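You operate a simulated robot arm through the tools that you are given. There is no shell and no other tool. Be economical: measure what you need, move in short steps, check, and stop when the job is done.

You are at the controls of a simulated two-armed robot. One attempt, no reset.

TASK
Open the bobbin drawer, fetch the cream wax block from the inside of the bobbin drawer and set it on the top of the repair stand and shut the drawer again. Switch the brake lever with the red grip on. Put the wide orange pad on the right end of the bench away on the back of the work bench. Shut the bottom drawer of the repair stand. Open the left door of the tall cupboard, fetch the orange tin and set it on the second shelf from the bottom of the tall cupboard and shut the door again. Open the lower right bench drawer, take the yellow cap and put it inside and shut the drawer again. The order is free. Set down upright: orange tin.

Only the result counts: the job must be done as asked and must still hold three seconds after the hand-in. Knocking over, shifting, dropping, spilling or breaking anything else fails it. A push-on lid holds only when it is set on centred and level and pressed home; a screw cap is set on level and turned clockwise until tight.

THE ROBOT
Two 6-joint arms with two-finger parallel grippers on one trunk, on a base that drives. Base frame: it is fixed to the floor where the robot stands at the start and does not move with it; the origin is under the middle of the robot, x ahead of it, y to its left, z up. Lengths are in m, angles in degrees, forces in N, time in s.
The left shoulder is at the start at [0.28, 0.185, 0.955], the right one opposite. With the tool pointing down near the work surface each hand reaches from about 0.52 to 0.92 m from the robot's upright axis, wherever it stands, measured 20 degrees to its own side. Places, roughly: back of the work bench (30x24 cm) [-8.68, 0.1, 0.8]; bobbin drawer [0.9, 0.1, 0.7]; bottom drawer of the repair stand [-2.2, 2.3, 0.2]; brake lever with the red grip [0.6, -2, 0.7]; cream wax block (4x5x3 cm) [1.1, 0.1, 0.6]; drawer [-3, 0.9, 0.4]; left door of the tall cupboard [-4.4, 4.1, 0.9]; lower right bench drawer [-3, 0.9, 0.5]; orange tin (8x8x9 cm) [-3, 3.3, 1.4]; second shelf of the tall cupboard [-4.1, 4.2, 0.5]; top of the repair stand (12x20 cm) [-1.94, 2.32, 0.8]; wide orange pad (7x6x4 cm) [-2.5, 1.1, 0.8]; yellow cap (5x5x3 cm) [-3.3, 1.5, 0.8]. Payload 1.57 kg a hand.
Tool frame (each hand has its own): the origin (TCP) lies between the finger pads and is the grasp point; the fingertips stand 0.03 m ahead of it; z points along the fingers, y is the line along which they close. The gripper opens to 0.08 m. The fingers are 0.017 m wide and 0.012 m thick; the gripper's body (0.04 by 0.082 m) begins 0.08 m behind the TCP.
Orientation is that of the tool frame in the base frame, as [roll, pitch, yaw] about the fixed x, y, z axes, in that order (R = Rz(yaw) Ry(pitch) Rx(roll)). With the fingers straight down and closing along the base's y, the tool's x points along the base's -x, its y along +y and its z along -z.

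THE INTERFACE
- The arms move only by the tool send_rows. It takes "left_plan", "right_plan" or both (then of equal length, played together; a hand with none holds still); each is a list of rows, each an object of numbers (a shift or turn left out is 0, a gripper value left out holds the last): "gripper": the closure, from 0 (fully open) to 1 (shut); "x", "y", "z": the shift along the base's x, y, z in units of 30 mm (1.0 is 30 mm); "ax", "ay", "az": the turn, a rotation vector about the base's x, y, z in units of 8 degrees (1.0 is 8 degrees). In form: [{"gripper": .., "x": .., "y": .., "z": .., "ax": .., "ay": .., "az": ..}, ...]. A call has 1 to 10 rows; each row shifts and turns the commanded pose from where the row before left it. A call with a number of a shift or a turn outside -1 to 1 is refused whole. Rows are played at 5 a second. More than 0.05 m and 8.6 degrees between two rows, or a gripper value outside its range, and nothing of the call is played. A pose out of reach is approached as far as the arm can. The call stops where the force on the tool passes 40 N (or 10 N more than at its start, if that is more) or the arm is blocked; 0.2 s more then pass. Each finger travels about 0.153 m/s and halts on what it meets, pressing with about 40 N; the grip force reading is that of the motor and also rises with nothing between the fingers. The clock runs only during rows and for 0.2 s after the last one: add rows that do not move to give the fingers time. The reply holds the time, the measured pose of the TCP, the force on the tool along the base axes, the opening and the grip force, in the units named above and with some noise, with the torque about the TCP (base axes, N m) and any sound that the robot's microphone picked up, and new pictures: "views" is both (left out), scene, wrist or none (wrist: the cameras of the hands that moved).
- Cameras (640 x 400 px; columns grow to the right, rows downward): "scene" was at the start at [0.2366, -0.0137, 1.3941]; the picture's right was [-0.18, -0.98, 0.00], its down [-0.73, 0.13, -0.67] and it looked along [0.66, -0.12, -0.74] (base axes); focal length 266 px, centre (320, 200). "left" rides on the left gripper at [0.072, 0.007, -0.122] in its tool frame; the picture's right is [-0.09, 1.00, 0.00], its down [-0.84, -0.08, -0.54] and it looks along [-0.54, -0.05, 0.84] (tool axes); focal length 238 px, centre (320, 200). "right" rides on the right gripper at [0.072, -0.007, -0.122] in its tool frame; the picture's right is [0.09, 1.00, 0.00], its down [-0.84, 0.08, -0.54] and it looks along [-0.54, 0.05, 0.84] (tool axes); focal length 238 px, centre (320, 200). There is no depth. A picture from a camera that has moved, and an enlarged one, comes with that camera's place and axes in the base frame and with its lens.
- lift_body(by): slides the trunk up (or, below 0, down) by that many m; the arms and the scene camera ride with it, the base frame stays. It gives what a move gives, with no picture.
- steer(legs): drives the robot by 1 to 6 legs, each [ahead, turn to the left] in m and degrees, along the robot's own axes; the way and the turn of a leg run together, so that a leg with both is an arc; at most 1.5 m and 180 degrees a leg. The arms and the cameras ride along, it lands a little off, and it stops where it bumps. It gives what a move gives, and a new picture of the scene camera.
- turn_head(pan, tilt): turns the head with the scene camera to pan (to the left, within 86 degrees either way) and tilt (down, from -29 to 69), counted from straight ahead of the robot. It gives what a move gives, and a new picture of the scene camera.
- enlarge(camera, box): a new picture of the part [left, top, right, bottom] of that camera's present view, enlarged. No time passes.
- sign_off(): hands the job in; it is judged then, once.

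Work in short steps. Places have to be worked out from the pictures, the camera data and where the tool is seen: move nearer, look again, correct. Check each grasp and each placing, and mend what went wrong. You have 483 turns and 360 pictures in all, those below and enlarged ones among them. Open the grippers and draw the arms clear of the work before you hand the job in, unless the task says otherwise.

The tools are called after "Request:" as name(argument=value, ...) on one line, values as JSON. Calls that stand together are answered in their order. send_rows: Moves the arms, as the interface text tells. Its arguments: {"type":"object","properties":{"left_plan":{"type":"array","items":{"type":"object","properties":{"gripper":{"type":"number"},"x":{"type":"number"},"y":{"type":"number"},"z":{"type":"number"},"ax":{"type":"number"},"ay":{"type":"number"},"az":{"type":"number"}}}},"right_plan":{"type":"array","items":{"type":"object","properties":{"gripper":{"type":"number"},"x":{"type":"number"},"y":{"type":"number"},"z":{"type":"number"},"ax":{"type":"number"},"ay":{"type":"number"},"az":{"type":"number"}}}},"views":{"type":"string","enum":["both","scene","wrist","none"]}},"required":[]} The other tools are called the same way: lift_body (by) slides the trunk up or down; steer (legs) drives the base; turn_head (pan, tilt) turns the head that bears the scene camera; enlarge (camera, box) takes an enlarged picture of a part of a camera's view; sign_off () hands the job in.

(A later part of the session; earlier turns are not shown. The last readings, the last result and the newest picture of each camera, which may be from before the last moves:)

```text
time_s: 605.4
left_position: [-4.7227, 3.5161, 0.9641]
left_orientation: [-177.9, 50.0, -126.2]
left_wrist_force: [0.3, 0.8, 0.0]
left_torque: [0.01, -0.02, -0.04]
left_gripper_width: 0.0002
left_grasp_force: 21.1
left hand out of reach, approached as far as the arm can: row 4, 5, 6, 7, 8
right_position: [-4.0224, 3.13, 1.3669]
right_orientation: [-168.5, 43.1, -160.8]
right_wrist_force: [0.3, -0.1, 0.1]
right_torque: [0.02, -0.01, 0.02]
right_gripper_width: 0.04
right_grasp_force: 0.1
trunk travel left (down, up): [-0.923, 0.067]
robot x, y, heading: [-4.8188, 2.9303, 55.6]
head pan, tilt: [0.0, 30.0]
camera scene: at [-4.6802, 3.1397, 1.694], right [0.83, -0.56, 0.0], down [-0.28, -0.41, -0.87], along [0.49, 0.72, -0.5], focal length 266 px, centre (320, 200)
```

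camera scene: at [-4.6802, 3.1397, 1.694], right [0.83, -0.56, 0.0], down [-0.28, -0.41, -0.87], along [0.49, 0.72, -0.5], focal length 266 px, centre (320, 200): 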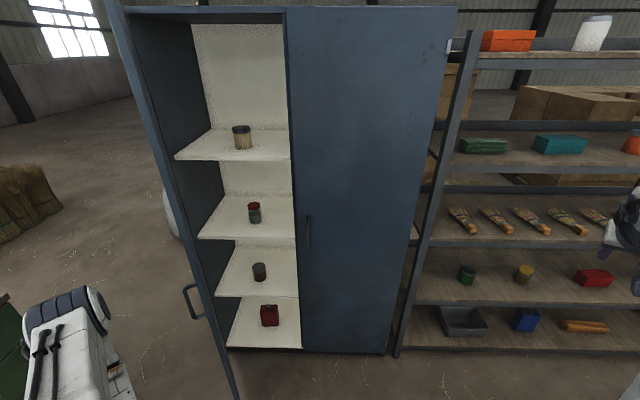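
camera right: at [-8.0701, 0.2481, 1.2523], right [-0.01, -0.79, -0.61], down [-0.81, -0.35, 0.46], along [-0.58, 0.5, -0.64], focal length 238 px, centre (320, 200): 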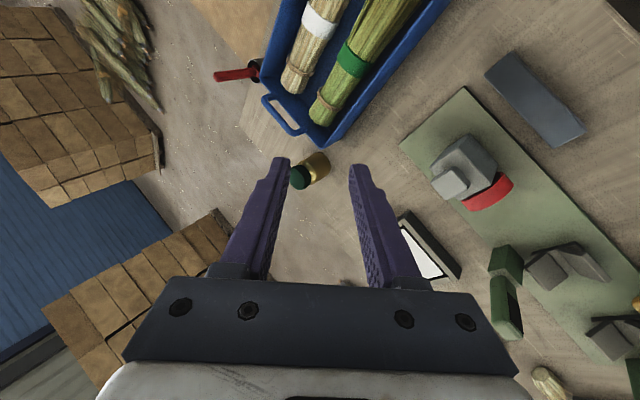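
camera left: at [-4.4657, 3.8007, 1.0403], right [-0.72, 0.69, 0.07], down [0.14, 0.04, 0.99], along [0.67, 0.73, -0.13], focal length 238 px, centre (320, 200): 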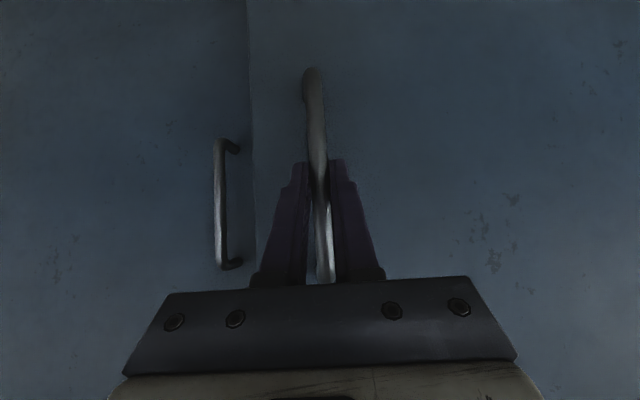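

The hand is now right of the door's free edge. I drive forward 28 cm so that it enters inside the door, then sweep it left.

Request:
steer(legs=[[0.28, 0]])

Request:
send_rows(left_plan=[{"x": -0.5, "y": 0.9, "z": 0.2}, {"x": -0.8, "y": 0.57}, {"x": -0.8, "y": 0.57}, {"x": -0.8, "y": 0.57}, {"x": -0.8, "y": 0.57}, {"x": -0.8, "y": 0.57}, {"x": -0.8, "y": 0.57}], views="scene")

```text
time_s: 607.4
left_position: [-4.5689, 3.7496, 0.9631]
left_orientation: [-177.9, 50.0, -125.8]
left_wrist_force: [0.1, 0.2, 0.9]
left_torque: [0.02, -0.01, 0.02]
left_gripper_width: 0.0
left_grasp_force: 21.3
right_position: [-3.8646, 3.3659, 1.3671]
right_orientation: [-168.5, 43.2, -160.6]
right_wrist_force: [0.7, -0.4, -0.1]
right_torque: [0.02, 0.02, -0.01]
right_gripper_width: 0.0403
right_grasp_force: 0.1
trunk travel left (down, up): [-0.923, 0.067]
robot x, y, heading: [-4.6619, 3.1629, 55.8]
head pan, tilt: [0.0, 30.0]
camera scene: at [-4.5236, 3.3727, 1.694], right [0.83, -0.56, 0.0], down [-0.28, -0.41, -0.87], along [0.48, 0.72, -0.5], focal length 266 px, centre (320, 200)
```

scene: 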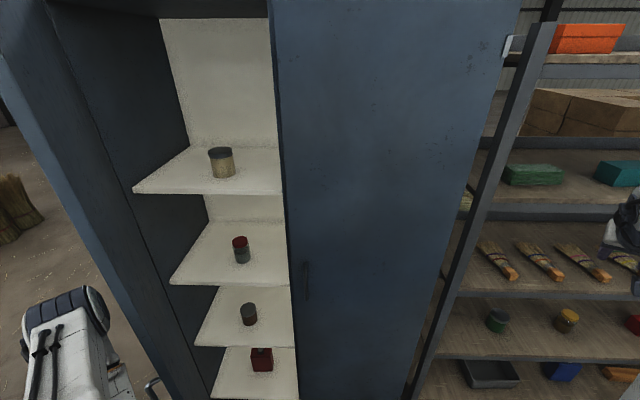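

```text
time_s: 608.0
left_position: [-4.6048, 3.7859, 0.968]
left_orientation: [-176.9, 49.2, -125.4]
left_wrist_force: [-0.4, -11.5, 5.9]
left_torque: [0.93, 0.19, 0.44]
left_gripper_width: 0.0001
left_grasp_force: 20.2
right_position: [-3.8654, 3.3638, 1.3672]
right_orientation: [-168.5, 43.2, -160.5]
right_wrist_force: [-0.2, 0.1, -0.3]
right_torque: [-0.02, 0.02, -0.04]
right_gripper_width: 0.0401
right_grasp_force: 0.0
trunk travel left (down, up): [-0.923, 0.067]
robot x, y, heading: [-4.6638, 3.167, 56.1]
head pan, tilt: [0.0, 30.0]
stopped in row 3 (left hand): the force on the tool passed its limit at 74 N (the readings are from after the stop); the commanded pose is now the measured one
camera scene: at [-4.5228, 3.3721, 1.6941], right [0.83, -0.56, 0.0], down [-0.28, -0.41, -0.87], along [0.48, 0.72, -0.5], focal length 266 px, centre (320, 200)
```

scene: 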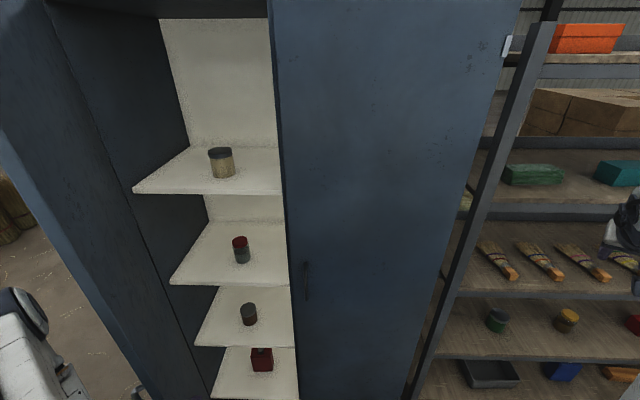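

Request:
turn_head(pan=20, tilt=55)

```text
time_s: 608.9
left_position: [-4.6045, 3.7861, 0.9688]
left_orientation: [-176.8, 49.3, -125.4]
left_wrist_force: [-0.4, -21.4, 4.8]
left_torque: [1.73, 0.18, 0.77]
left_gripper_width: 0.0002
left_grasp_force: 21.8
right_position: [-3.8653, 3.3648, 1.3678]
right_orientation: [-168.6, 43.2, -160.6]
right_wrist_force: [-0.3, -0.7, 0.3]
right_torque: [0.02, 0.05, -0.02]
right_gripper_width: 0.0402
right_grasp_force: 0.1
trunk travel left (down, up): [-0.923, 0.067]
robot x, y, heading: [-4.6584, 3.1635, 56.1]
head pan, tilt: [20.0, 55.0]
camera scene: at [-4.5564, 3.3662, 1.6582], right [0.97, -0.24, 0.0], down [-0.2, -0.79, -0.57], along [0.14, 0.56, -0.82], focal length 266 px, centre (320, 200)
```

scene: 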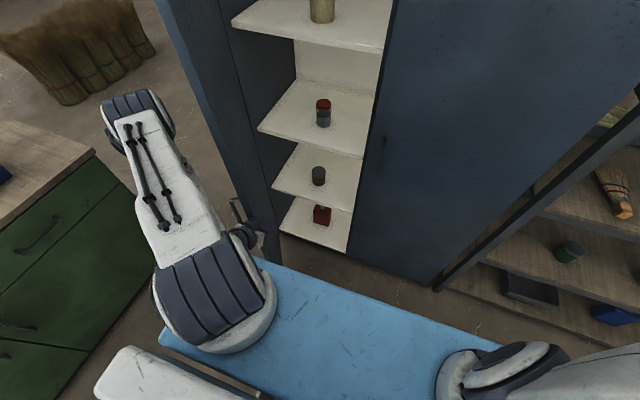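

The hand met the door's edge end-on. I back off to the right, go 12 cm deeper inside, and then sweep left.

Request:
send_rows(left_plan=[{"x": 0.8, "y": -0.57}, {"x": 0.8, "y": -0.57}, {"x": 0.8, "y": -0.57}, {"x": 0.5, "y": 0.7}, {"x": 0.5, "y": 0.7}, {"x": 0.5, "y": 0.7}, {"x": 0.5, "y": 0.7}, {"x": 0.5, "y": 0.7}, {"x": 0.5, "y": 0.7}], views="both")

```text
time_s: 610.9
left_position: [-4.4432, 3.8671, 0.9605]
left_orientation: [-177.0, 49.4, -125.2]
left_wrist_force: [0.0, 0.0, 0.0]
left_torque: [0.0, 0.01, 0.0]
left_gripper_width: 0.0
left_grasp_force: 20.9
left hand out of reach, approached as far as the arm can: row 3
right_position: [-3.8653, 3.3657, 1.3665]
right_orientation: [-168.5, 43.3, -160.6]
right_wrist_force: [-0.8, 0.0, -0.2]
right_torque: [0.0, 0.03, 0.02]
right_gripper_width: 0.04
right_grasp_force: 0.0
trunk travel left (down, up): [-0.923, 0.067]
robot x, y, heading: [-4.6603, 3.1647, 55.9]
head pan, tilt: [20.0, 55.0]
camera scene: at [-4.5564, 3.3678, 1.6579], right [0.97, -0.24, 0.0], down [-0.2, -0.79, -0.57], along [0.14, 0.56, -0.82], focal length 266 px, centre (320, 200)
camera left: at [-4.5323, 3.7606, 0.986], right [-0.75, 0.66, 0.04], down [0.12, 0.08, 0.99], along [0.65, 0.75, -0.14], focal length 238 px, centre (320, 200)
```

scene: 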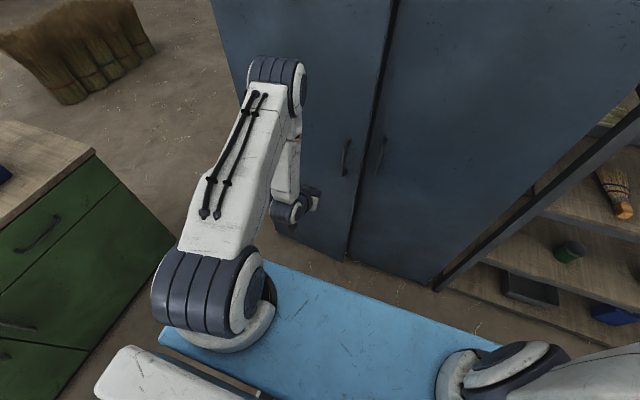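
left: 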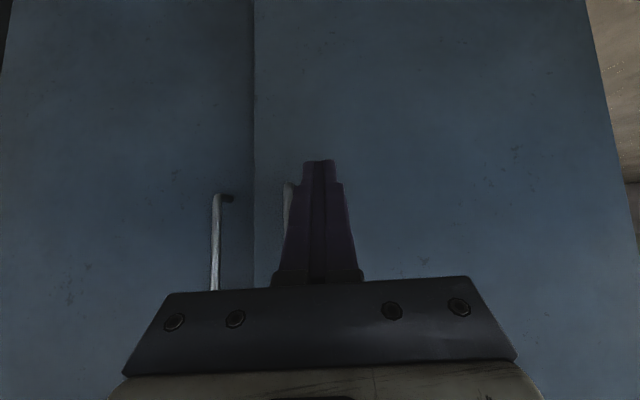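

My hand had pushed the door shut again. I back off, reopen the gripper and regrip the handle.

Request:
send_rows(left_plan=[{"x": -0.48, "y": -0.68}, {"x": -0.48, "y": -0.68, "gripper": 0.4}, {"x": -0.48, "y": -0.68, "gripper": 0.4}, {"x": 0.6, "y": -0.43, "gripper": 0.4}], views="wrist")

```text
time_s: 611.9
left_position: [-4.4671, 3.7921, 0.9611]
left_orientation: [-177.0, 49.5, -125.3]
left_wrist_force: [-0.3, -0.7, -1.6]
left_torque: [0.02, 0.01, 0.01]
left_gripper_width: 0.0477
left_grasp_force: 0.1
right_position: [-3.8647, 3.365, 1.3671]
right_orientation: [-168.5, 43.2, -160.6]
right_wrist_force: [0.1, -0.4, 0.4]
right_torque: [0.02, -0.01, 0.01]
right_gripper_width: 0.0397
right_grasp_force: 0.1
trunk travel left (down, up): [-0.923, 0.067]
robot x, y, heading: [-4.6607, 3.1664, 56.1]
head pan, tilt: [20.0, 55.0]
camera left: at [-4.5567, 3.686, 0.9854], right [-0.75, 0.66, 0.04], down [0.11, 0.08, 0.99], along [0.65, 0.75, -0.13], focal length 238 px, centre (320, 200)
```

left: 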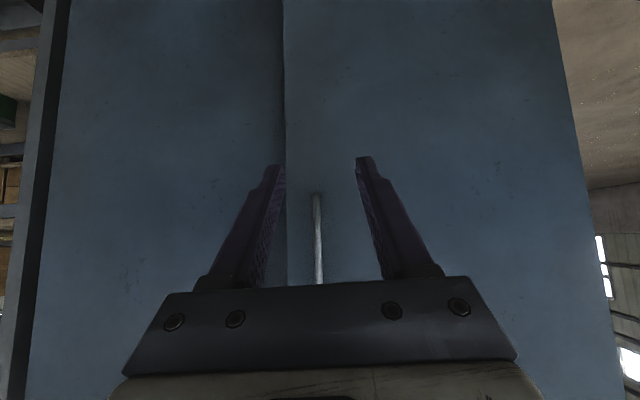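

Request:
send_rows(left_plan=[{"x": 0.48, "y": 0.68, "z": 0.2}, {"x": 0.48, "y": 0.68, "z": 0.2}, {"x": 0.48, "y": 0.68, "z": 0.2}, {"x": 0.48, "y": 0.68, "z": 0.2}, {"x": 0.48, "y": 0.68, "z": 0.2}, {"x": 0.48, "y": 0.68, "z": 0.2}], views="wrist")

```text
time_s: 613.3
left_position: [-4.3809, 3.9135, 0.9946]
left_orientation: [-177.0, 49.4, -125.3]
left_wrist_force: [0.6, -0.7, -0.5]
left_torque: [0.03, -0.01, -0.03]
left_gripper_width: 0.0479
left_grasp_force: 0.2
right_position: [-3.8649, 3.3656, 1.3672]
right_orientation: [-168.5, 43.2, -160.6]
right_wrist_force: [0.5, 0.4, 0.0]
right_torque: [-0.02, 0.0, 0.0]
right_gripper_width: 0.04
right_grasp_force: 0.0
trunk travel left (down, up): [-0.923, 0.067]
robot x, y, heading: [-4.6619, 3.1654, 56.1]
head pan, tilt: [20.0, 55.0]
camera left: at [-4.4698, 3.8076, 1.0204], right [-0.75, 0.66, 0.04], down [0.12, 0.08, 0.99], along [0.65, 0.75, -0.14], focal length 238 px, centre (320, 200)
```

left: 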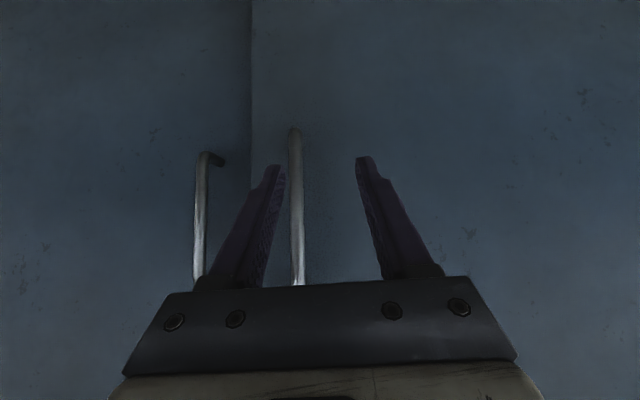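

Request:
send_rows(left_plan=[{"x": 0.42, "y": -0.3}, {"x": 0.4, "y": 0.56}, {"x": 0.4, "y": 0.56}], views="wrist")

```text
time_s: 614.1
left_position: [-4.3453, 3.9397, 0.9954]
left_orientation: [-176.9, 49.5, -125.3]
left_wrist_force: [0.5, 0.7, 0.2]
left_torque: [0.0, -0.02, 0.01]
left_gripper_width: 0.0481
left_grasp_force: 0.0
right_position: [-3.8652, 3.3649, 1.3665]
right_orientation: [-168.5, 43.2, -160.7]
right_wrist_force: [0.4, 1.2, -0.1]
right_torque: [0.0, 0.0, -0.05]
right_gripper_width: 0.0399
right_grasp_force: 0.0
trunk travel left (down, up): [-0.923, 0.067]
robot x, y, heading: [-4.6639, 3.1646, 55.9]
head pan, tilt: [20.0, 55.0]
camera left: at [-4.4351, 3.8345, 1.0205], right [-0.75, 0.66, 0.04], down [0.11, 0.08, 0.99], along [0.65, 0.75, -0.13], focal length 238 px, centre (320, 200)
```

left: 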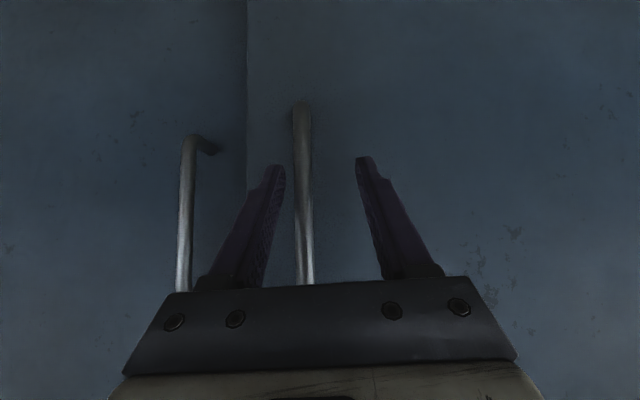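

Request:
send_rows(left_plan=[{"x": 0.5, "y": 0.6}, {"gripper": 0.8}, {"gripper": 1}, {"gripper": 1}], views="wrist")

```text
time_s: 615.0
left_position: [-4.3222, 3.9512, 0.9947]
left_orientation: [-177.2, 49.6, -127.2]
left_wrist_force: [7.7, -8.0, 2.5]
left_torque: [0.75, 0.25, -0.06]
left_gripper_width: 0.0123
left_grasp_force: 29.4
right_position: [-3.8656, 3.3643, 1.3669]
right_orientation: [-168.5, 43.1, -160.5]
right_wrist_force: [0.6, 0.0, -0.1]
right_torque: [0.03, 0.03, -0.03]
right_gripper_width: 0.0402
right_grasp_force: 0.1
trunk travel left (down, up): [-0.923, 0.067]
robot x, y, heading: [-4.662, 3.1631, 55.8]
head pan, tilt: [20.0, 55.0]
stopped in row 4 (left hand): the force on the tool passed its limit at 42 N (the readings are from after the stop); the commanded pose is now the measured one
camera left: at [-4.4144, 3.8478, 1.0203], right [-0.73, 0.68, 0.04], down [0.12, 0.07, 0.99], along [0.67, 0.73, -0.13], focal length 238 px, centre (320, 200)
```

left: 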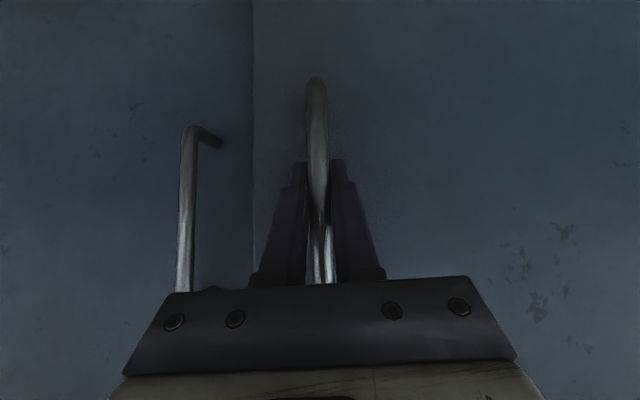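

Gripped. I pull the door along the same arc as before.

Request:
send_rows(left_plan=[{"x": -0.4, "y": -0.52}, {"x": -0.44, "y": -0.5, "az": -0.25}, {"x": -0.48, "y": -0.47, "az": -0.3}, {"x": -0.52, "y": -0.45, "az": -0.3}, {"x": -0.58, "y": -0.42, "az": -0.3}, {"x": -0.6, "y": -0.4, "az": -0.3}], views="none")

Request:
send_rows(left_plan=[{"x": -0.62, "y": -0.38, "az": -0.35}, {"x": -0.65, "y": -0.36, "az": -0.35}, {"x": -0.66, "y": -0.3, "az": -0.35}, {"x": -0.66, "y": -0.25, "az": -0.3}, {"x": -0.66, "y": -0.2, "az": -0.3}], views="none")

```text
time_s: 616.1
left_position: [-4.3902, 3.8964, 0.9958]
left_orientation: [-177.7, 49.4, -133.6]
left_wrist_force: [-5.8, 11.1, -3.3]
left_torque: [-0.19, 1.02, -0.02]
left_gripper_width: 0.0122
left_grasp_force: 29.8
right_position: [-3.8642, 3.3639, 1.3667]
right_orientation: [-168.5, 43.2, -160.7]
right_wrist_force: [0.7, 0.2, -1.0]
right_torque: [0.0, 0.02, -0.02]
right_gripper_width: 0.0403
right_grasp_force: 0.0
trunk travel left (down, up): [-0.923, 0.067]
robot x, y, heading: [-4.6609, 3.1649, 56.1]
head pan, tilt: [20.0, 55.0]
stopped in row 5 (left hand): the force on the tool passed its limit at 44 N (the readings are from after the stop); the commanded pose is now the measured one
```

```text
time_s: 617.3
left_position: [-4.4863, 3.8473, 0.9954]
left_orientation: [-177.1, 49.3, -146.8]
left_wrist_force: [1.8, -8.4, -15.1]
left_torque: [0.47, 0.61, 0.17]
left_gripper_width: 0.0124
left_grasp_force: 29.6
right_position: [-3.8648, 3.3641, 1.3671]
right_orientation: [-168.6, 43.2, -160.7]
right_wrist_force: [0.9, 0.1, 0.3]
right_torque: [-0.01, 0.01, 0.01]
right_gripper_width: 0.0398
right_grasp_force: 0.1
trunk travel left (down, up): [-0.923, 0.067]
robot x, y, heading: [-4.6625, 3.1678, 55.8]
head pan, tilt: [20.0, 55.0]
```

Request:
send_rows(left_plan=[{"x": -0.66, "y": -0.22, "az": -0.3}, {"x": -0.68, "y": -0.16, "az": -0.3}, {"x": -0.68, "y": -0.13, "az": -0.25}, {"x": -0.68, "y": -0.1, "az": -0.2}, {"x": -0.66, "y": -0.08, "az": -0.2}], views="none")

Request:
send_rows(left_plan=[{"x": -0.62, "y": -0.08, "az": -0.15}, {"x": -0.65, "y": -0.04, "az": -0.15}, {"x": -0.65, "y": 0, "az": -0.15}, {"x": -0.6, "y": 0.06, "az": -0.15}], views="none")

```text
time_s: 618.5
left_position: [-4.5868, 3.8236, 0.9969]
left_orientation: [-177.0, 49.6, -156.5]
left_wrist_force: [2.3, -33.0, -6.0]
left_torque: [0.63, 0.58, 0.06]
left_gripper_width: 0.0125
left_grasp_force: 29.6
right_position: [-3.8653, 3.3624, 1.3676]
right_orientation: [-168.6, 43.2, -160.8]
right_wrist_force: [-0.3, -0.8, 0.2]
right_torque: [-0.01, 0.0, -0.03]
right_gripper_width: 0.0403
right_grasp_force: 0.1
trunk travel left (down, up): [-0.923, 0.067]
robot x, y, heading: [-4.6629, 3.1677, 55.8]
head pan, tilt: [20.0, 55.0]
```

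```text
time_s: 619.5
left_position: [-4.6632, 3.8229, 0.9961]
left_orientation: [-176.9, 49.5, -161.2]
left_wrist_force: [-3.7, -38.3, -16.2]
left_torque: [1.06, 0.06, 0.21]
left_gripper_width: 0.0125
left_grasp_force: 29.5
right_position: [-3.865, 3.3631, 1.3673]
right_orientation: [-168.6, 43.3, -160.6]
right_wrist_force: [-0.6, 0.8, 0.5]
right_torque: [0.02, 0.01, 0.03]
right_gripper_width: 0.0399
right_grasp_force: 0.2
trunk travel left (down, up): [-0.923, 0.067]
robot x, y, heading: [-4.6604, 3.1659, 56.1]
head pan, tilt: [20.0, 55.0]
```

About 52° open. I now turn the robot left in small steps; that carries the hand along the door's arc.

Request:
send_rows(left_plan=[{"x": -0.15, "y": -0.2}], views="none")

Request:
steer(legs=[[0, 5], [0, 4]])

```text
time_s: 619.9
left_position: [-4.6691, 3.8236, 0.9973]
left_orientation: [-177.7, 49.5, -161.7]
left_wrist_force: [-2.1, -9.5, -16.8]
left_torque: [0.8, 0.01, 0.0]
left_gripper_width: 0.012
left_grasp_force: 30.1
right_position: [-3.8659, 3.3644, 1.3662]
right_orientation: [-168.5, 43.1, -160.6]
right_wrist_force: [-0.1, -0.6, -0.5]
right_torque: [-0.05, -0.03, -0.03]
right_gripper_width: 0.0401
right_grasp_force: 0.1
trunk travel left (down, up): [-0.923, 0.067]
robot x, y, heading: [-4.6622, 3.165, 55.9]
head pan, tilt: [20.0, 55.0]
```

```text
time_s: 620.9
left_position: [-4.7221, 3.831, 0.9978]
left_orientation: [-179.5, 49.6, -157.8]
left_wrist_force: [0.8, 4.7, -9.5]
left_torque: [0.46, 0.48, 0.08]
left_gripper_width: 0.012
left_grasp_force: 29.1
right_position: [-3.8817, 3.4245, 1.3683]
right_orientation: [-168.5, 43.2, -156.3]
right_wrist_force: [0.6, -0.8, 0.1]
right_torque: [-0.03, -0.01, 0.02]
right_gripper_width: 0.0397
right_grasp_force: 0.1
trunk travel left (down, up): [-0.923, 0.067]
robot x, y, heading: [-4.659, 3.1621, 60.1]
head pan, tilt: [20.0, 55.0]
stopped in leg 1: the force on the tool passed its limit at 53 N (the readings are from after the stop); the commanded pose is now the measured one
camera scene: at [-4.5711, 3.3764, 1.6579], right [0.99, -0.17, 0.0], down [-0.14, -0.81, -0.57], along [0.1, 0.56, -0.82], focal length 266 px, centre (320, 200)
```

scene: 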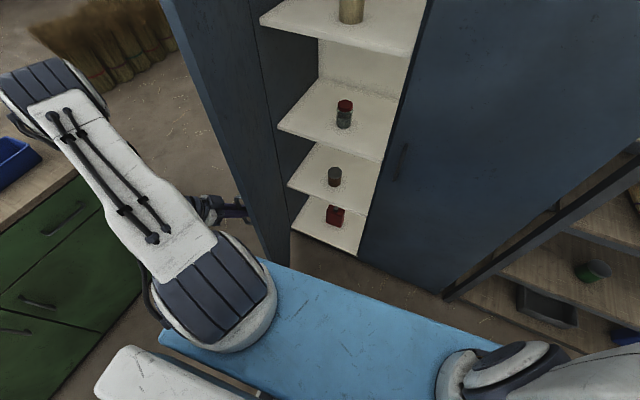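

Request:
send_rows(left_plan=[{"x": -0.6, "y": 0.04}, {"x": -0.6, "y": 0.08}, {"x": -0.6, "y": 0.12}, {"x": -0.6, "y": 0.15}, {"x": -0.6, "y": 0.18}], views="none")

```text
time_s: 622.1
left_position: [-4.8112, 3.8513, 0.9998]
left_orientation: [-179.3, 49.8, -157.4]
left_wrist_force: [16.2, 32.1, 4.1]
left_torque: [0.71, -0.2, -0.36]
left_gripper_width: 0.0122
left_grasp_force: 29.0
right_position: [-3.8811, 3.4264, 1.3674]
right_orientation: [-168.3, 43.0, -156.2]
right_wrist_force: [0.2, 0.0, 0.3]
right_torque: [-0.03, 0.0, 0.0]
right_gripper_width: 0.0395
right_grasp_force: 0.0
trunk travel left (down, up): [-0.923, 0.067]
robot x, y, heading: [-4.6615, 3.167, 59.9]
head pan, tilt: [20.0, 55.0]
```

Request:
send_rows(left_plan=[{"x": -0.3, "y": 0.4}, {"x": -0.55, "y": 0.27}, {"x": -0.55, "y": 0.3}, {"x": -0.55, "y": 0.33}, {"x": -0.55, "y": 0.36}], views="scene")

```text
time_s: 623.3
left_position: [-4.8873, 3.8938, 0.9984]
left_orientation: [-179.3, 49.7, -157.7]
left_wrist_force: [-15.7, -22.7, 0.3]
left_torque: [0.43, 0.54, -0.12]
left_gripper_width: 0.0118
left_grasp_force: 28.8
right_position: [-3.883, 3.4232, 1.3694]
right_orientation: [-168.5, 43.2, -156.3]
right_wrist_force: [1.1, 0.5, -0.3]
right_torque: [-0.03, 0.01, 0.01]
right_gripper_width: 0.04
right_grasp_force: 0.1
trunk travel left (down, up): [-0.923, 0.067]
robot x, y, heading: [-4.661, 3.1655, 60.3]
head pan, tilt: [20.0, 55.0]
camera scene: at [-4.5725, 3.3743, 1.6579], right [0.99, -0.17, 0.0], down [-0.14, -0.81, -0.57], along [0.1, 0.57, -0.82], focal length 266 px, centre (320, 200)
```

scene: 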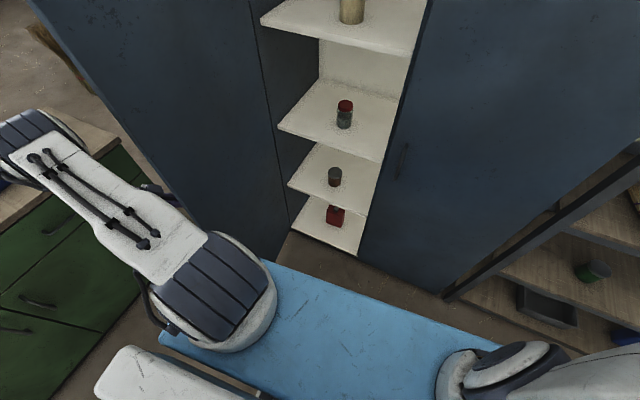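

Nearly 85–90° now. A little further, then I release.

Request:
send_rows(left_plan=[{"x": -0.6, "y": 0.22}, {"x": -0.55, "y": 0.36}, {"x": -0.5, "y": 0.42}, {"gripper": 0.6}, {"gripper": 0.4}, {"x": -0.5, "y": -0.4}, {"x": -0.3, "y": -0.6}, {"x": 0, "y": -0.7}], views="scene")

```text
time_s: 625.1
left_position: [-4.9604, 3.8757, 0.9998]
left_orientation: [-179.4, 49.7, -157.7]
left_wrist_force: [-0.2, 0.8, -0.5]
left_torque: [0.0, -0.05, 0.02]
left_gripper_width: 0.0479
left_grasp_force: 0.1
right_position: [-3.882, 3.4256, 1.3672]
right_orientation: [-168.5, 43.2, -156.3]
right_wrist_force: [0.0, -0.9, -0.4]
right_torque: [0.02, -0.01, -0.03]
right_gripper_width: 0.04
right_grasp_force: 0.1
trunk travel left (down, up): [-0.923, 0.067]
robot x, y, heading: [-4.6641, 3.1654, 60.0]
head pan, tilt: [20.0, 55.0]
camera scene: at [-4.5714, 3.3757, 1.6579], right [0.99, -0.17, 0.0], down [-0.14, -0.81, -0.57], along [0.1, 0.57, -0.82], focal length 266 px, centre (320, 200)
```

scene: 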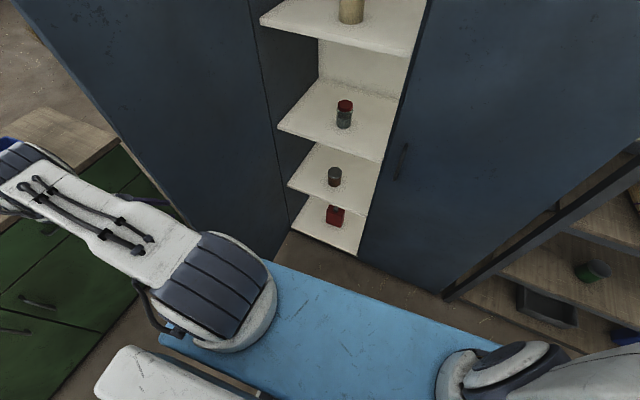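

The door is wide open. I back the robot 25 cm and bring the left hand back in front of the body.

Request:
steer(legs=[[-0.24, 0]])

Request:
send_rows(left_plan=[{"x": 0.9, "y": -0.3, "z": 0.3, "az": 0.5}, {"x": 0.9, "y": -0.3, "z": 0.3, "az": 0.5}, {"x": 0.9, "y": -0.3, "z": 0.3, "az": 0.5}, {"x": 0.9, "y": -0.3, "z": 0.3, "az": 0.5}, {"x": 0.9, "y": -0.3, "z": 0.3, "az": 0.5}, {"x": 0.9, "y": -0.3, "z": 0.3, "az": 0.5}, {"x": 0.9, "y": -0.3, "z": 0.3, "az": 0.5}, {"x": 0.9, "y": -0.3, "z": 0.3, "az": 0.5}, {"x": 0.9, "y": -0.3}, {"x": 0.9, "y": -0.3}], views="scene")

```text
time_s: 626.8
left_position: [-5.0797, 3.6697, 0.9991]
left_orientation: [-179.4, 49.7, -157.5]
left_wrist_force: [-0.1, 0.3, -0.7]
left_torque: [0.03, 0.0, -0.01]
left_gripper_width: 0.0479
left_grasp_force: 0.0
right_position: [-3.9997, 3.2219, 1.3673]
right_orientation: [-168.5, 43.2, -156.1]
right_wrist_force: [-0.4, -0.4, 0.1]
right_torque: [0.0, -0.04, 0.01]
right_gripper_width: 0.0401
right_grasp_force: 0.1
trunk travel left (down, up): [-0.923, 0.067]
robot x, y, heading: [-4.7784, 2.9602, 60.7]
head pan, tilt: [20.0, 55.0]
camera scene: at [-4.6889, 3.1707, 1.6579], right [0.99, -0.17, 0.0], down [-0.14, -0.81, -0.57], along [0.1, 0.57, -0.82], focal length 266 px, centre (320, 200)
```

scene: 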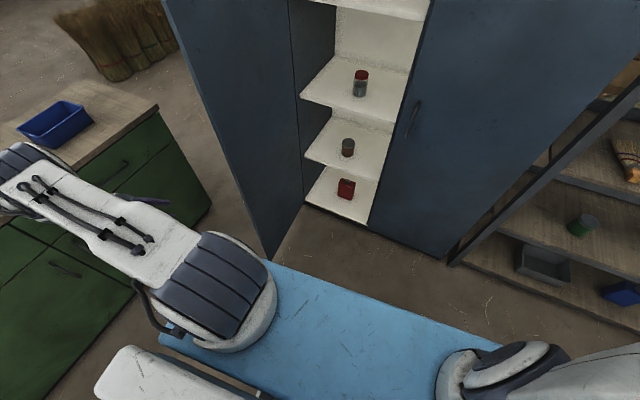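

```text
time_s: 629.0
left_position: [-4.8293, 3.6031, 1.0559]
left_orientation: [-179.1, 49.7, -125.6]
left_wrist_force: [-0.6, -0.2, 0.8]
left_torque: [0.01, 0.01, -0.02]
left_gripper_width: 0.0479
left_grasp_force: 0.1
left hand out of reach, approached as far as the arm can: row 9, 10
right_position: [-3.9993, 3.2232, 1.3682]
right_orientation: [-168.5, 43.2, -156.1]
right_wrist_force: [-0.2, 0.1, -0.5]
right_torque: [0.0, -0.03, -0.03]
right_gripper_width: 0.0399
right_grasp_force: 0.2
trunk travel left (down, up): [-0.923, 0.067]
robot x, y, heading: [-4.7814, 2.9608, 60.3]
head pan, tilt: [20.0, 55.0]
camera scene: at [-4.6891, 3.1705, 1.6579], right [0.99, -0.17, 0.0], down [-0.14, -0.81, -0.57], along [0.1, 0.57, -0.82], focal length 266 px, centre (320, 200)
```

scene: 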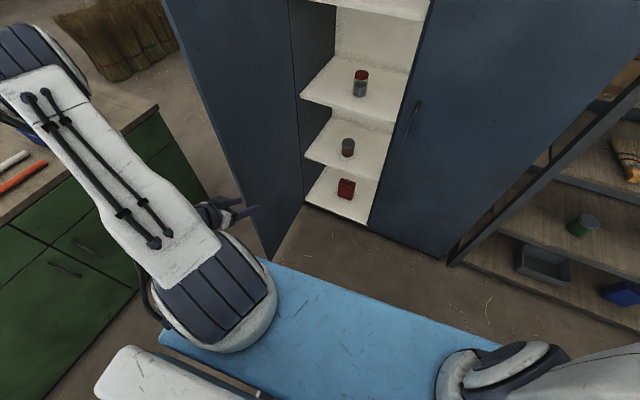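

Now to the rack for the tin: I go forward 20 cm, turn right and drive along the rack.

Request:
steer(legs=[[0.2, 0], [0, -86]])

```text
time_s: 634.3
left_position: [-4.041, 3.2177, 1.0569]
left_orientation: [-179.2, 49.7, 147.4]
left_wrist_force: [0.5, -0.4, 0.5]
left_torque: [0.01, 0.0, -0.02]
left_gripper_width: 0.0478
left_grasp_force: 0.0
right_position: [-4.3774, 2.3694, 1.3677]
right_orientation: [-168.5, 43.2, 116.9]
right_wrist_force: [-0.7, 0.0, 0.3]
right_torque: [0.01, -0.02, 0.04]
right_gripper_width: 0.0401
right_grasp_force: 0.0
trunk travel left (down, up): [-0.923, 0.067]
robot x, y, heading: [-4.6778, 3.1325, -26.3]
head pan, tilt: [20.0, 55.0]
camera scene: at [-4.4661, 3.0545, 1.6579], right [-0.12, -0.99, 0.0], down [-0.81, 0.09, -0.57], along [0.57, -0.07, -0.82], focal length 266 px, centre (320, 200)
```

scene: 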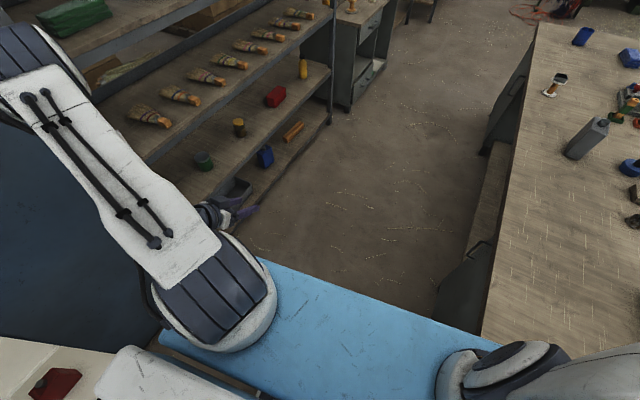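

Request:
steer(legs=[[0, -4.5], [1.45, 0], [0, 85]])

Request:
turn_head(pan=5, tilt=15)

```text
time_s: 645.8
left_position: [-3.3876, 3.0008, 1.0559]
left_orientation: [-179.2, 49.8, -133.4]
left_wrist_force: [-1.0, 0.9, 0.2]
left_torque: [-0.03, -0.01, -0.02]
left_gripper_width: 0.048
left_grasp_force: 0.1
right_position: [-2.6191, 2.5104, 1.3681]
right_orientation: [-168.5, 43.2, -163.8]
right_wrist_force: [-0.3, -0.2, 0.2]
right_torque: [-0.01, 0.03, -0.02]
right_gripper_width: 0.04
right_grasp_force: 0.1
trunk travel left (down, up): [-0.923, 0.067]
robot x, y, heading: [-3.4243, 2.3561, 52.6]
head pan, tilt: [20.0, 55.0]
camera scene: at [-3.3086, 2.5538, 1.6579], right [0.95, -0.3, 0.0], down [-0.24, -0.78, -0.57], along [0.17, 0.55, -0.82], focal length 266 px, centre (320, 200)
```

scene: 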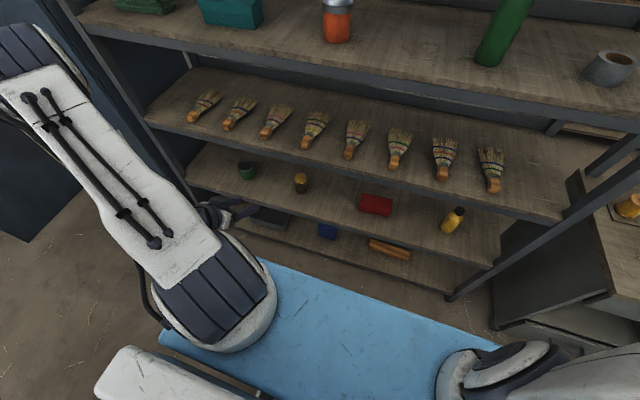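

```text
time_s: 646.8
left_position: [-3.3874, 3.001, 1.0558]
left_orientation: [-179.2, 49.8, -133.4]
left_wrist_force: [0.1, 0.1, 0.1]
left_torque: [0.03, -0.03, 0.0]
left_gripper_width: 0.0481
left_grasp_force: 0.0
right_position: [-2.6181, 2.5109, 1.3676]
right_orientation: [-168.6, 43.2, -163.9]
right_wrist_force: [-1.1, -0.4, -0.1]
right_torque: [0.0, 0.01, 0.02]
right_gripper_width: 0.0401
right_grasp_force: 0.0
trunk travel left (down, up): [-0.923, 0.067]
robot x, y, heading: [-3.4279, 2.359, 52.6]
head pan, tilt: [5.0, 15.0]
camera scene: at [-3.2802, 2.5639, 1.7181], right [0.84, -0.54, 0.0], down [-0.14, -0.22, -0.97], along [0.52, 0.82, -0.26], focal length 266 px, centre (320, 200)
```

scene: 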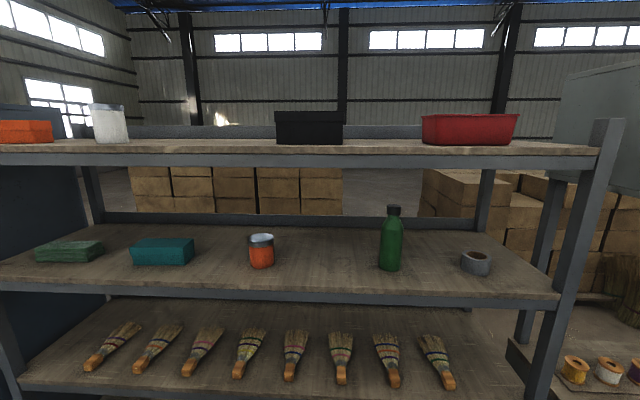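

Tin triangulated at (-3.034, 3.276, 1.365). I raise the trunk and take the left hand up on the outer side, then in front of the tin, opening it fully.

Request:
lift_body(by=0.06)

Request:
send_rows(left_plan=[{"x": -0.6, "y": 0.8, "z": 0.9, "az": 0.5, "gripper": 0}, {"x": -0.6, "y": 0.8, "z": 0.9, "az": 0.5}, {"x": -0.5, "y": 0.7, "z": 1, "ax": 0.3, "ay": -0.2}, {"x": -0.5, "y": 0.7, "z": 1, "ax": 0.2, "ay": -0.15}, {"z": 1}, {"z": 1}, {"z": 1}, {"z": 1}, {"z": 1}, {"z": 1}], views="none")

```text
time_s: 647.8
left_position: [-3.3892, 3.0005, 1.1155]
left_orientation: [-179.2, 49.7, -133.5]
left_wrist_force: [0.3, 0.4, -0.4]
left_torque: [0.02, -0.01, -0.02]
left_gripper_width: 0.0479
left_grasp_force: 0.1
right_position: [-2.6176, 2.5116, 1.4277]
right_orientation: [-168.6, 43.2, -163.9]
right_wrist_force: [-0.6, -1.2, -0.7]
right_torque: [-0.02, 0.0, -0.01]
right_gripper_width: 0.04
right_grasp_force: 0.1
trunk travel left (down, up): [-0.983, 0.007]
robot x, y, heading: [-3.425, 2.3575, 52.7]
head pan, tilt: [5.0, 15.0]
```

```text
time_s: 650.0
left_position: [-3.4553, 3.0897, 1.4118]
left_orientation: [-179.2, 54.6, -125.4]
left_wrist_force: [-0.5, 0.3, 0.2]
left_torque: [-0.02, 0.04, 0.03]
left_gripper_width: 0.0796
left_grasp_force: 0.0
right_position: [-2.6199, 2.5103, 1.4274]
right_orientation: [-168.5, 43.3, -163.9]
right_wrist_force: [0.8, -0.6, 0.5]
right_torque: [0.0, 0.02, 0.01]
right_gripper_width: 0.0401
right_grasp_force: 0.0
trunk travel left (down, up): [-0.983, 0.007]
robot x, y, heading: [-3.424, 2.3575, 52.7]
head pan, tilt: [5.0, 15.0]
```

Request:
send_rows(left_plan=[{"x": 0.98, "y": 0.04, "z": 0.12}, {"x": 0.98, "y": 0.04, "z": 0.12}, {"x": 0.98, "y": 0.04, "z": 0.12}, {"x": 0.98, "y": 0.04, "z": 0.12}, {"x": 0.98, "y": 0.04, "z": 0.12}, {"x": 0.98, "y": 0.04, "z": 0.12}, {"x": 0.98, "y": 0.04, "z": 0.12}, {"x": 0.98, "y": 0.04, "z": 0.12}, {"x": 0.98, "y": 0.04, "z": 0.12}, {"x": 0.98, "y": 0.04, "z": 0.12}], views="both")

```text
time_s: 652.2
left_position: [-3.1601, 3.1007, 1.4462]
left_orientation: [-179.2, 54.6, -125.4]
left_wrist_force: [-0.2, -0.4, -0.3]
left_torque: [0.0, 0.02, -0.01]
left_gripper_width: 0.0802
left_grasp_force: 0.1
right_position: [-2.6181, 2.5111, 1.4274]
right_orientation: [-168.4, 43.2, -164.0]
right_wrist_force: [-0.2, -0.3, 0.8]
right_torque: [0.0, -0.01, -0.01]
right_gripper_width: 0.0402
right_grasp_force: 0.0
trunk travel left (down, up): [-0.983, 0.007]
robot x, y, heading: [-3.4276, 2.3563, 52.8]
head pan, tilt: [5.0, 15.0]
camera scene: at [-3.28, 2.5638, 1.7781], right [0.84, -0.54, 0.0], down [-0.14, -0.22, -0.97], along [0.52, 0.82, -0.26], focal length 266 px, centre (320, 200)
camera left: at [-3.248, 2.9916, 1.4592], right [-0.77, 0.63, 0.07], down [0.08, -0.01, 1.0], along [0.63, 0.78, -0.05], focal length 238 px, centre (320, 200)
```

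scene: 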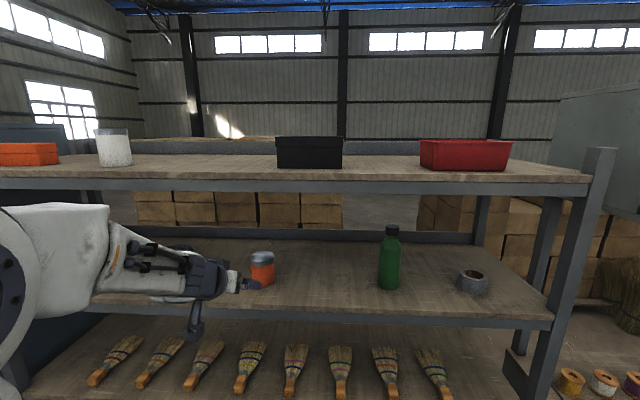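
left: 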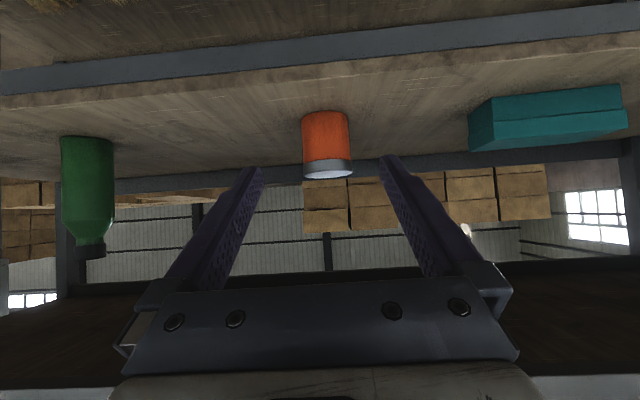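

The tin is exactly between the fingers. I advance 15 cm, sinking slightly.

Request:
send_rows(left_plan=[{"x": 0.48, "y": 0.68, "z": -0.4}, {"x": 0.48, "y": 0.68, "z": -0.4}, {"x": 0.48, "y": 0.68, "z": -0.4}, {"x": 0.48, "y": 0.68, "z": -0.4}, {"x": 0.48, "y": 0.68, "z": -0.4}], views="wrist")

```text
time_s: 653.4
left_position: [-3.0872, 3.2052, 1.3875]
left_orientation: [-179.3, 54.6, -125.4]
left_wrist_force: [-0.8, -0.3, 0.0]
left_torque: [0.0, 0.0, 0.0]
left_gripper_width: 0.0801
left_grasp_force: 0.0
right_position: [-2.6181, 2.5111, 1.4267]
right_orientation: [-168.5, 43.2, -163.9]
right_wrist_force: [-0.6, -0.2, -0.1]
right_torque: [0.01, -0.02, -0.01]
right_gripper_width: 0.0399
right_grasp_force: 0.1
trunk travel left (down, up): [-0.983, 0.007]
robot x, y, heading: [-3.425, 2.3601, 52.4]
head pan, tilt: [5.0, 15.0]
camera left: at [-3.1749, 3.0948, 1.3992], right [-0.77, 0.63, 0.07], down [0.08, -0.01, 1.0], along [0.63, 0.78, -0.05], focal length 238 px, centre (320, 200)
```

left: 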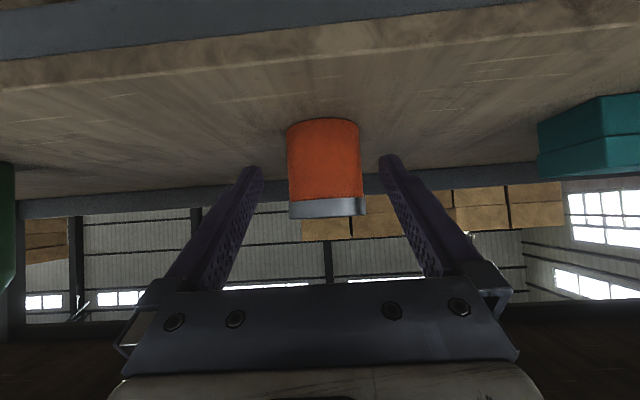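

Centred within 3–4 mm; I correct that and slide in the rest.

Request:
send_rows(left_plan=[{"x": 0.34, "y": 0.7, "z": -0.3}, {"x": 0.44, "y": 0.62, "z": -0.3}, {"x": 0.44, "y": 0.62, "z": -0.3}], views="wrist")

```text
time_s: 654.2
left_position: [-3.0516, 3.2619, 1.3585]
left_orientation: [-179.4, 54.7, -125.5]
left_wrist_force: [-0.4, -0.2, -0.4]
left_torque: [-0.01, 0.0, -0.02]
left_gripper_width: 0.08
left_grasp_force: 0.0
right_position: [-2.6195, 2.5104, 1.4263]
right_orientation: [-168.4, 43.2, -163.9]
right_wrist_force: [-0.5, -0.4, -0.8]
right_torque: [0.04, 0.01, -0.01]
right_gripper_width: 0.0399
right_grasp_force: 0.1
trunk travel left (down, up): [-0.983, 0.007]
robot x, y, heading: [-3.4262, 2.3617, 52.8]
head pan, tilt: [5.0, 15.0]
camera left: at [-3.139, 3.1523, 1.3716], right [-0.77, 0.63, 0.07], down [0.08, -0.01, 1.0], along [0.63, 0.78, -0.05], focal length 238 px, centre (320, 200)
```

left: 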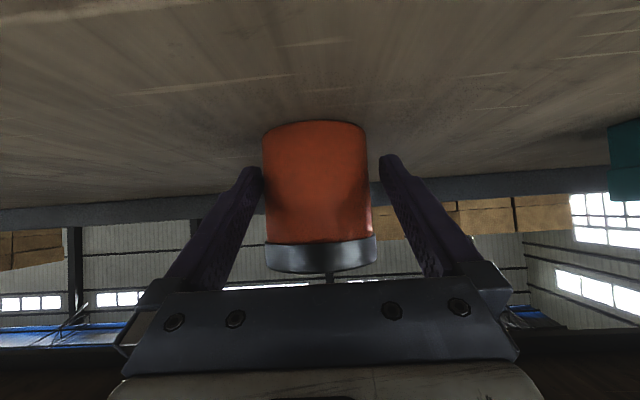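

Request:
send_rows(left_plan=[{"x": 0.09, "y": -0.06}, {"x": 0.24, "y": 0.34, "z": -0.1}, {"x": 0.24, "y": 0.34}, {"gripper": 0.2}, {"gripper": 0.2}, {"gripper": 0.2}], views="wrist")

```text
time_s: 655.6
left_position: [-3.0336, 3.2807, 1.3567]
left_orientation: [-179.2, 54.6, -125.5]
left_wrist_force: [-0.1, 0.7, -0.8]
left_torque: [0.08, 0.05, -0.05]
left_gripper_width: 0.0712
left_grasp_force: 39.6
right_position: [-2.6189, 2.5115, 1.4275]
right_orientation: [-168.5, 43.2, -163.9]
right_wrist_force: [-0.4, -0.4, 0.1]
right_torque: [0.01, 0.0, 0.01]
right_gripper_width: 0.04
right_grasp_force: 0.2
trunk travel left (down, up): [-0.983, 0.007]
robot x, y, heading: [-3.4278, 2.3578, 52.7]
head pan, tilt: [5.0, 15.0]
camera left: at [-3.1209, 3.1711, 1.3686], right [-0.77, 0.63, 0.07], down [0.08, -0.01, 1.0], along [0.63, 0.78, -0.05], focal length 238 px, centre (320, 200)
```

left: 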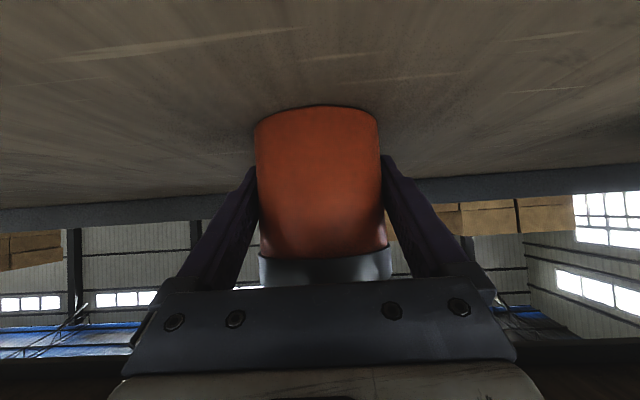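

Tin gripped (7.1 cm). I lift it 4 cm and draw it out.

Request:
send_rows(left_plan=[{"z": 0.4}, {"z": 0.5}, {"z": 0.5}, {"x": -0.4, "y": -0.56}, {"x": -0.48, "y": -0.68}, {"x": -0.48, "y": -0.68}, {"x": -0.48, "y": -0.68}, {"x": -0.48, "y": -0.68}, {"x": -0.48, "y": -0.68}, {"x": -0.48, "y": -0.68}], views="both")

```text
time_s: 657.8
left_position: [-3.1334, 3.1464, 1.3989]
left_orientation: [-179.3, 54.7, -125.5]
left_wrist_force: [0.4, 0.1, -2.4]
left_torque: [-0.02, 0.0, -0.01]
left_gripper_width: 0.0712
left_grasp_force: 39.9
right_position: [-2.6195, 2.5107, 1.4279]
right_orientation: [-168.5, 43.2, -163.9]
right_wrist_force: [0.5, -0.5, 0.3]
right_torque: [-0.02, -0.02, 0.0]
right_gripper_width: 0.0402
right_grasp_force: 0.1
trunk travel left (down, up): [-0.983, 0.007]
robot x, y, heading: [-3.4256, 2.3529, 52.6]
head pan, tilt: [5.0, 15.0]
camera scene: at [-3.2801, 2.5639, 1.7782], right [0.84, -0.54, 0.0], down [-0.14, -0.22, -0.97], along [0.52, 0.82, -0.26], focal length 266 px, centre (320, 200)
camera left: at [-3.2208, 3.0349, 1.4103], right [-0.77, 0.63, 0.07], down [0.08, -0.01, 1.0], along [0.63, 0.78, -0.05], focal length 238 px, centre (320, 200)
```

scene: 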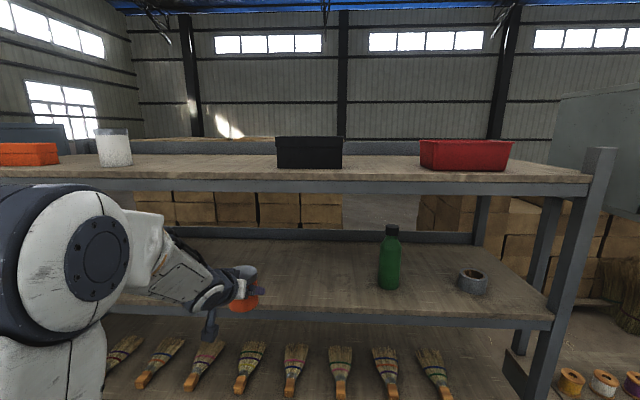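
left: 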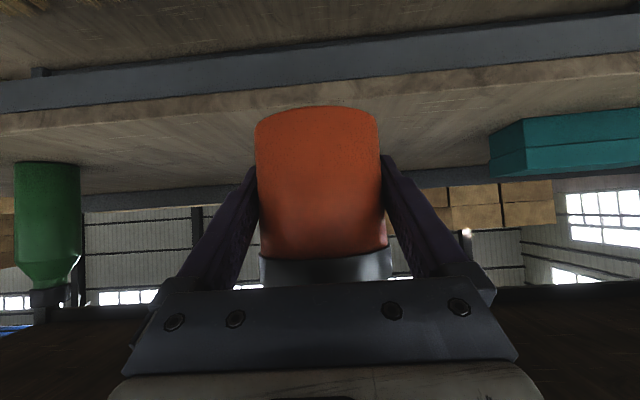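

The tin is out. I draw it closer, then turn right and reverse along the corridor toward the cupboard so the open door isn't touched.

Request:
send_rows(left_plan=[{"x": -0.6, "y": -0.35}, {"x": -0.6, "y": -0.35}, {"x": -0.6, "y": -0.35}, {"x": -0.6, "y": -0.35}, {"x": -0.6, "y": -0.35}, {"x": -0.6, "y": -0.35}], views="none")

Request:
steer(legs=[[0, -88]])

```text
time_s: 659.2
left_position: [-3.2402, 3.079, 1.3969]
left_orientation: [-179.3, 54.6, -125.5]
left_wrist_force: [0.7, 0.3, -2.0]
left_torque: [-0.01, -0.03, 0.02]
left_gripper_width: 0.0715
left_grasp_force: 40.0
right_position: [-2.6191, 2.5108, 1.4284]
right_orientation: [-168.6, 43.2, -164.0]
right_wrist_force: [-0.4, -0.2, 0.7]
right_torque: [0.01, -0.02, 0.04]
right_gripper_width: 0.0399
right_grasp_force: 0.0
trunk travel left (down, up): [-0.983, 0.007]
robot x, y, heading: [-3.4287, 2.3552, 52.6]
head pan, tilt: [5.0, 15.0]
```

```text
time_s: 663.4
left_position: [-2.701, 2.1785, 1.398]
left_orientation: [-179.1, 54.6, 145.0]
left_wrist_force: [0.6, -0.4, -2.4]
left_torque: [0.02, -0.05, 0.0]
left_gripper_width: 0.0713
left_grasp_force: 39.9
right_position: [-3.2655, 1.5511, 1.4272]
right_orientation: [-168.5, 43.3, 106.6]
right_wrist_force: [-0.8, -0.8, 0.4]
right_torque: [0.03, 0.0, -0.01]
right_gripper_width: 0.04
right_grasp_force: 0.1
trunk travel left (down, up): [-0.983, 0.007]
robot x, y, heading: [-3.4269, 2.3583, -37.0]
head pan, tilt: [5.0, 15.0]
camera scene: at [-3.2198, 2.2122, 1.7781], right [-0.53, -0.85, 0.0], down [-0.22, 0.14, -0.97], along [0.82, -0.51, -0.26], focal length 266 px, centre (320, 200)
```

scene: 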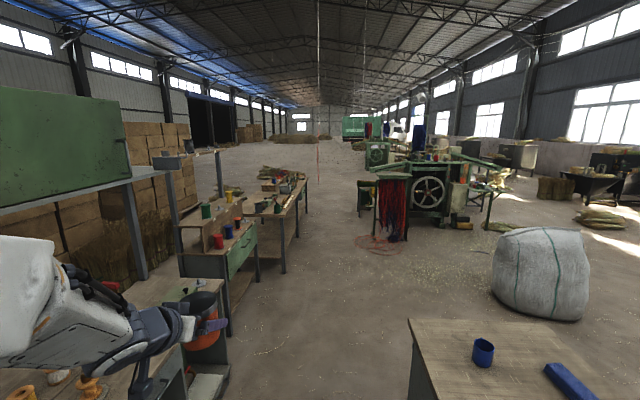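

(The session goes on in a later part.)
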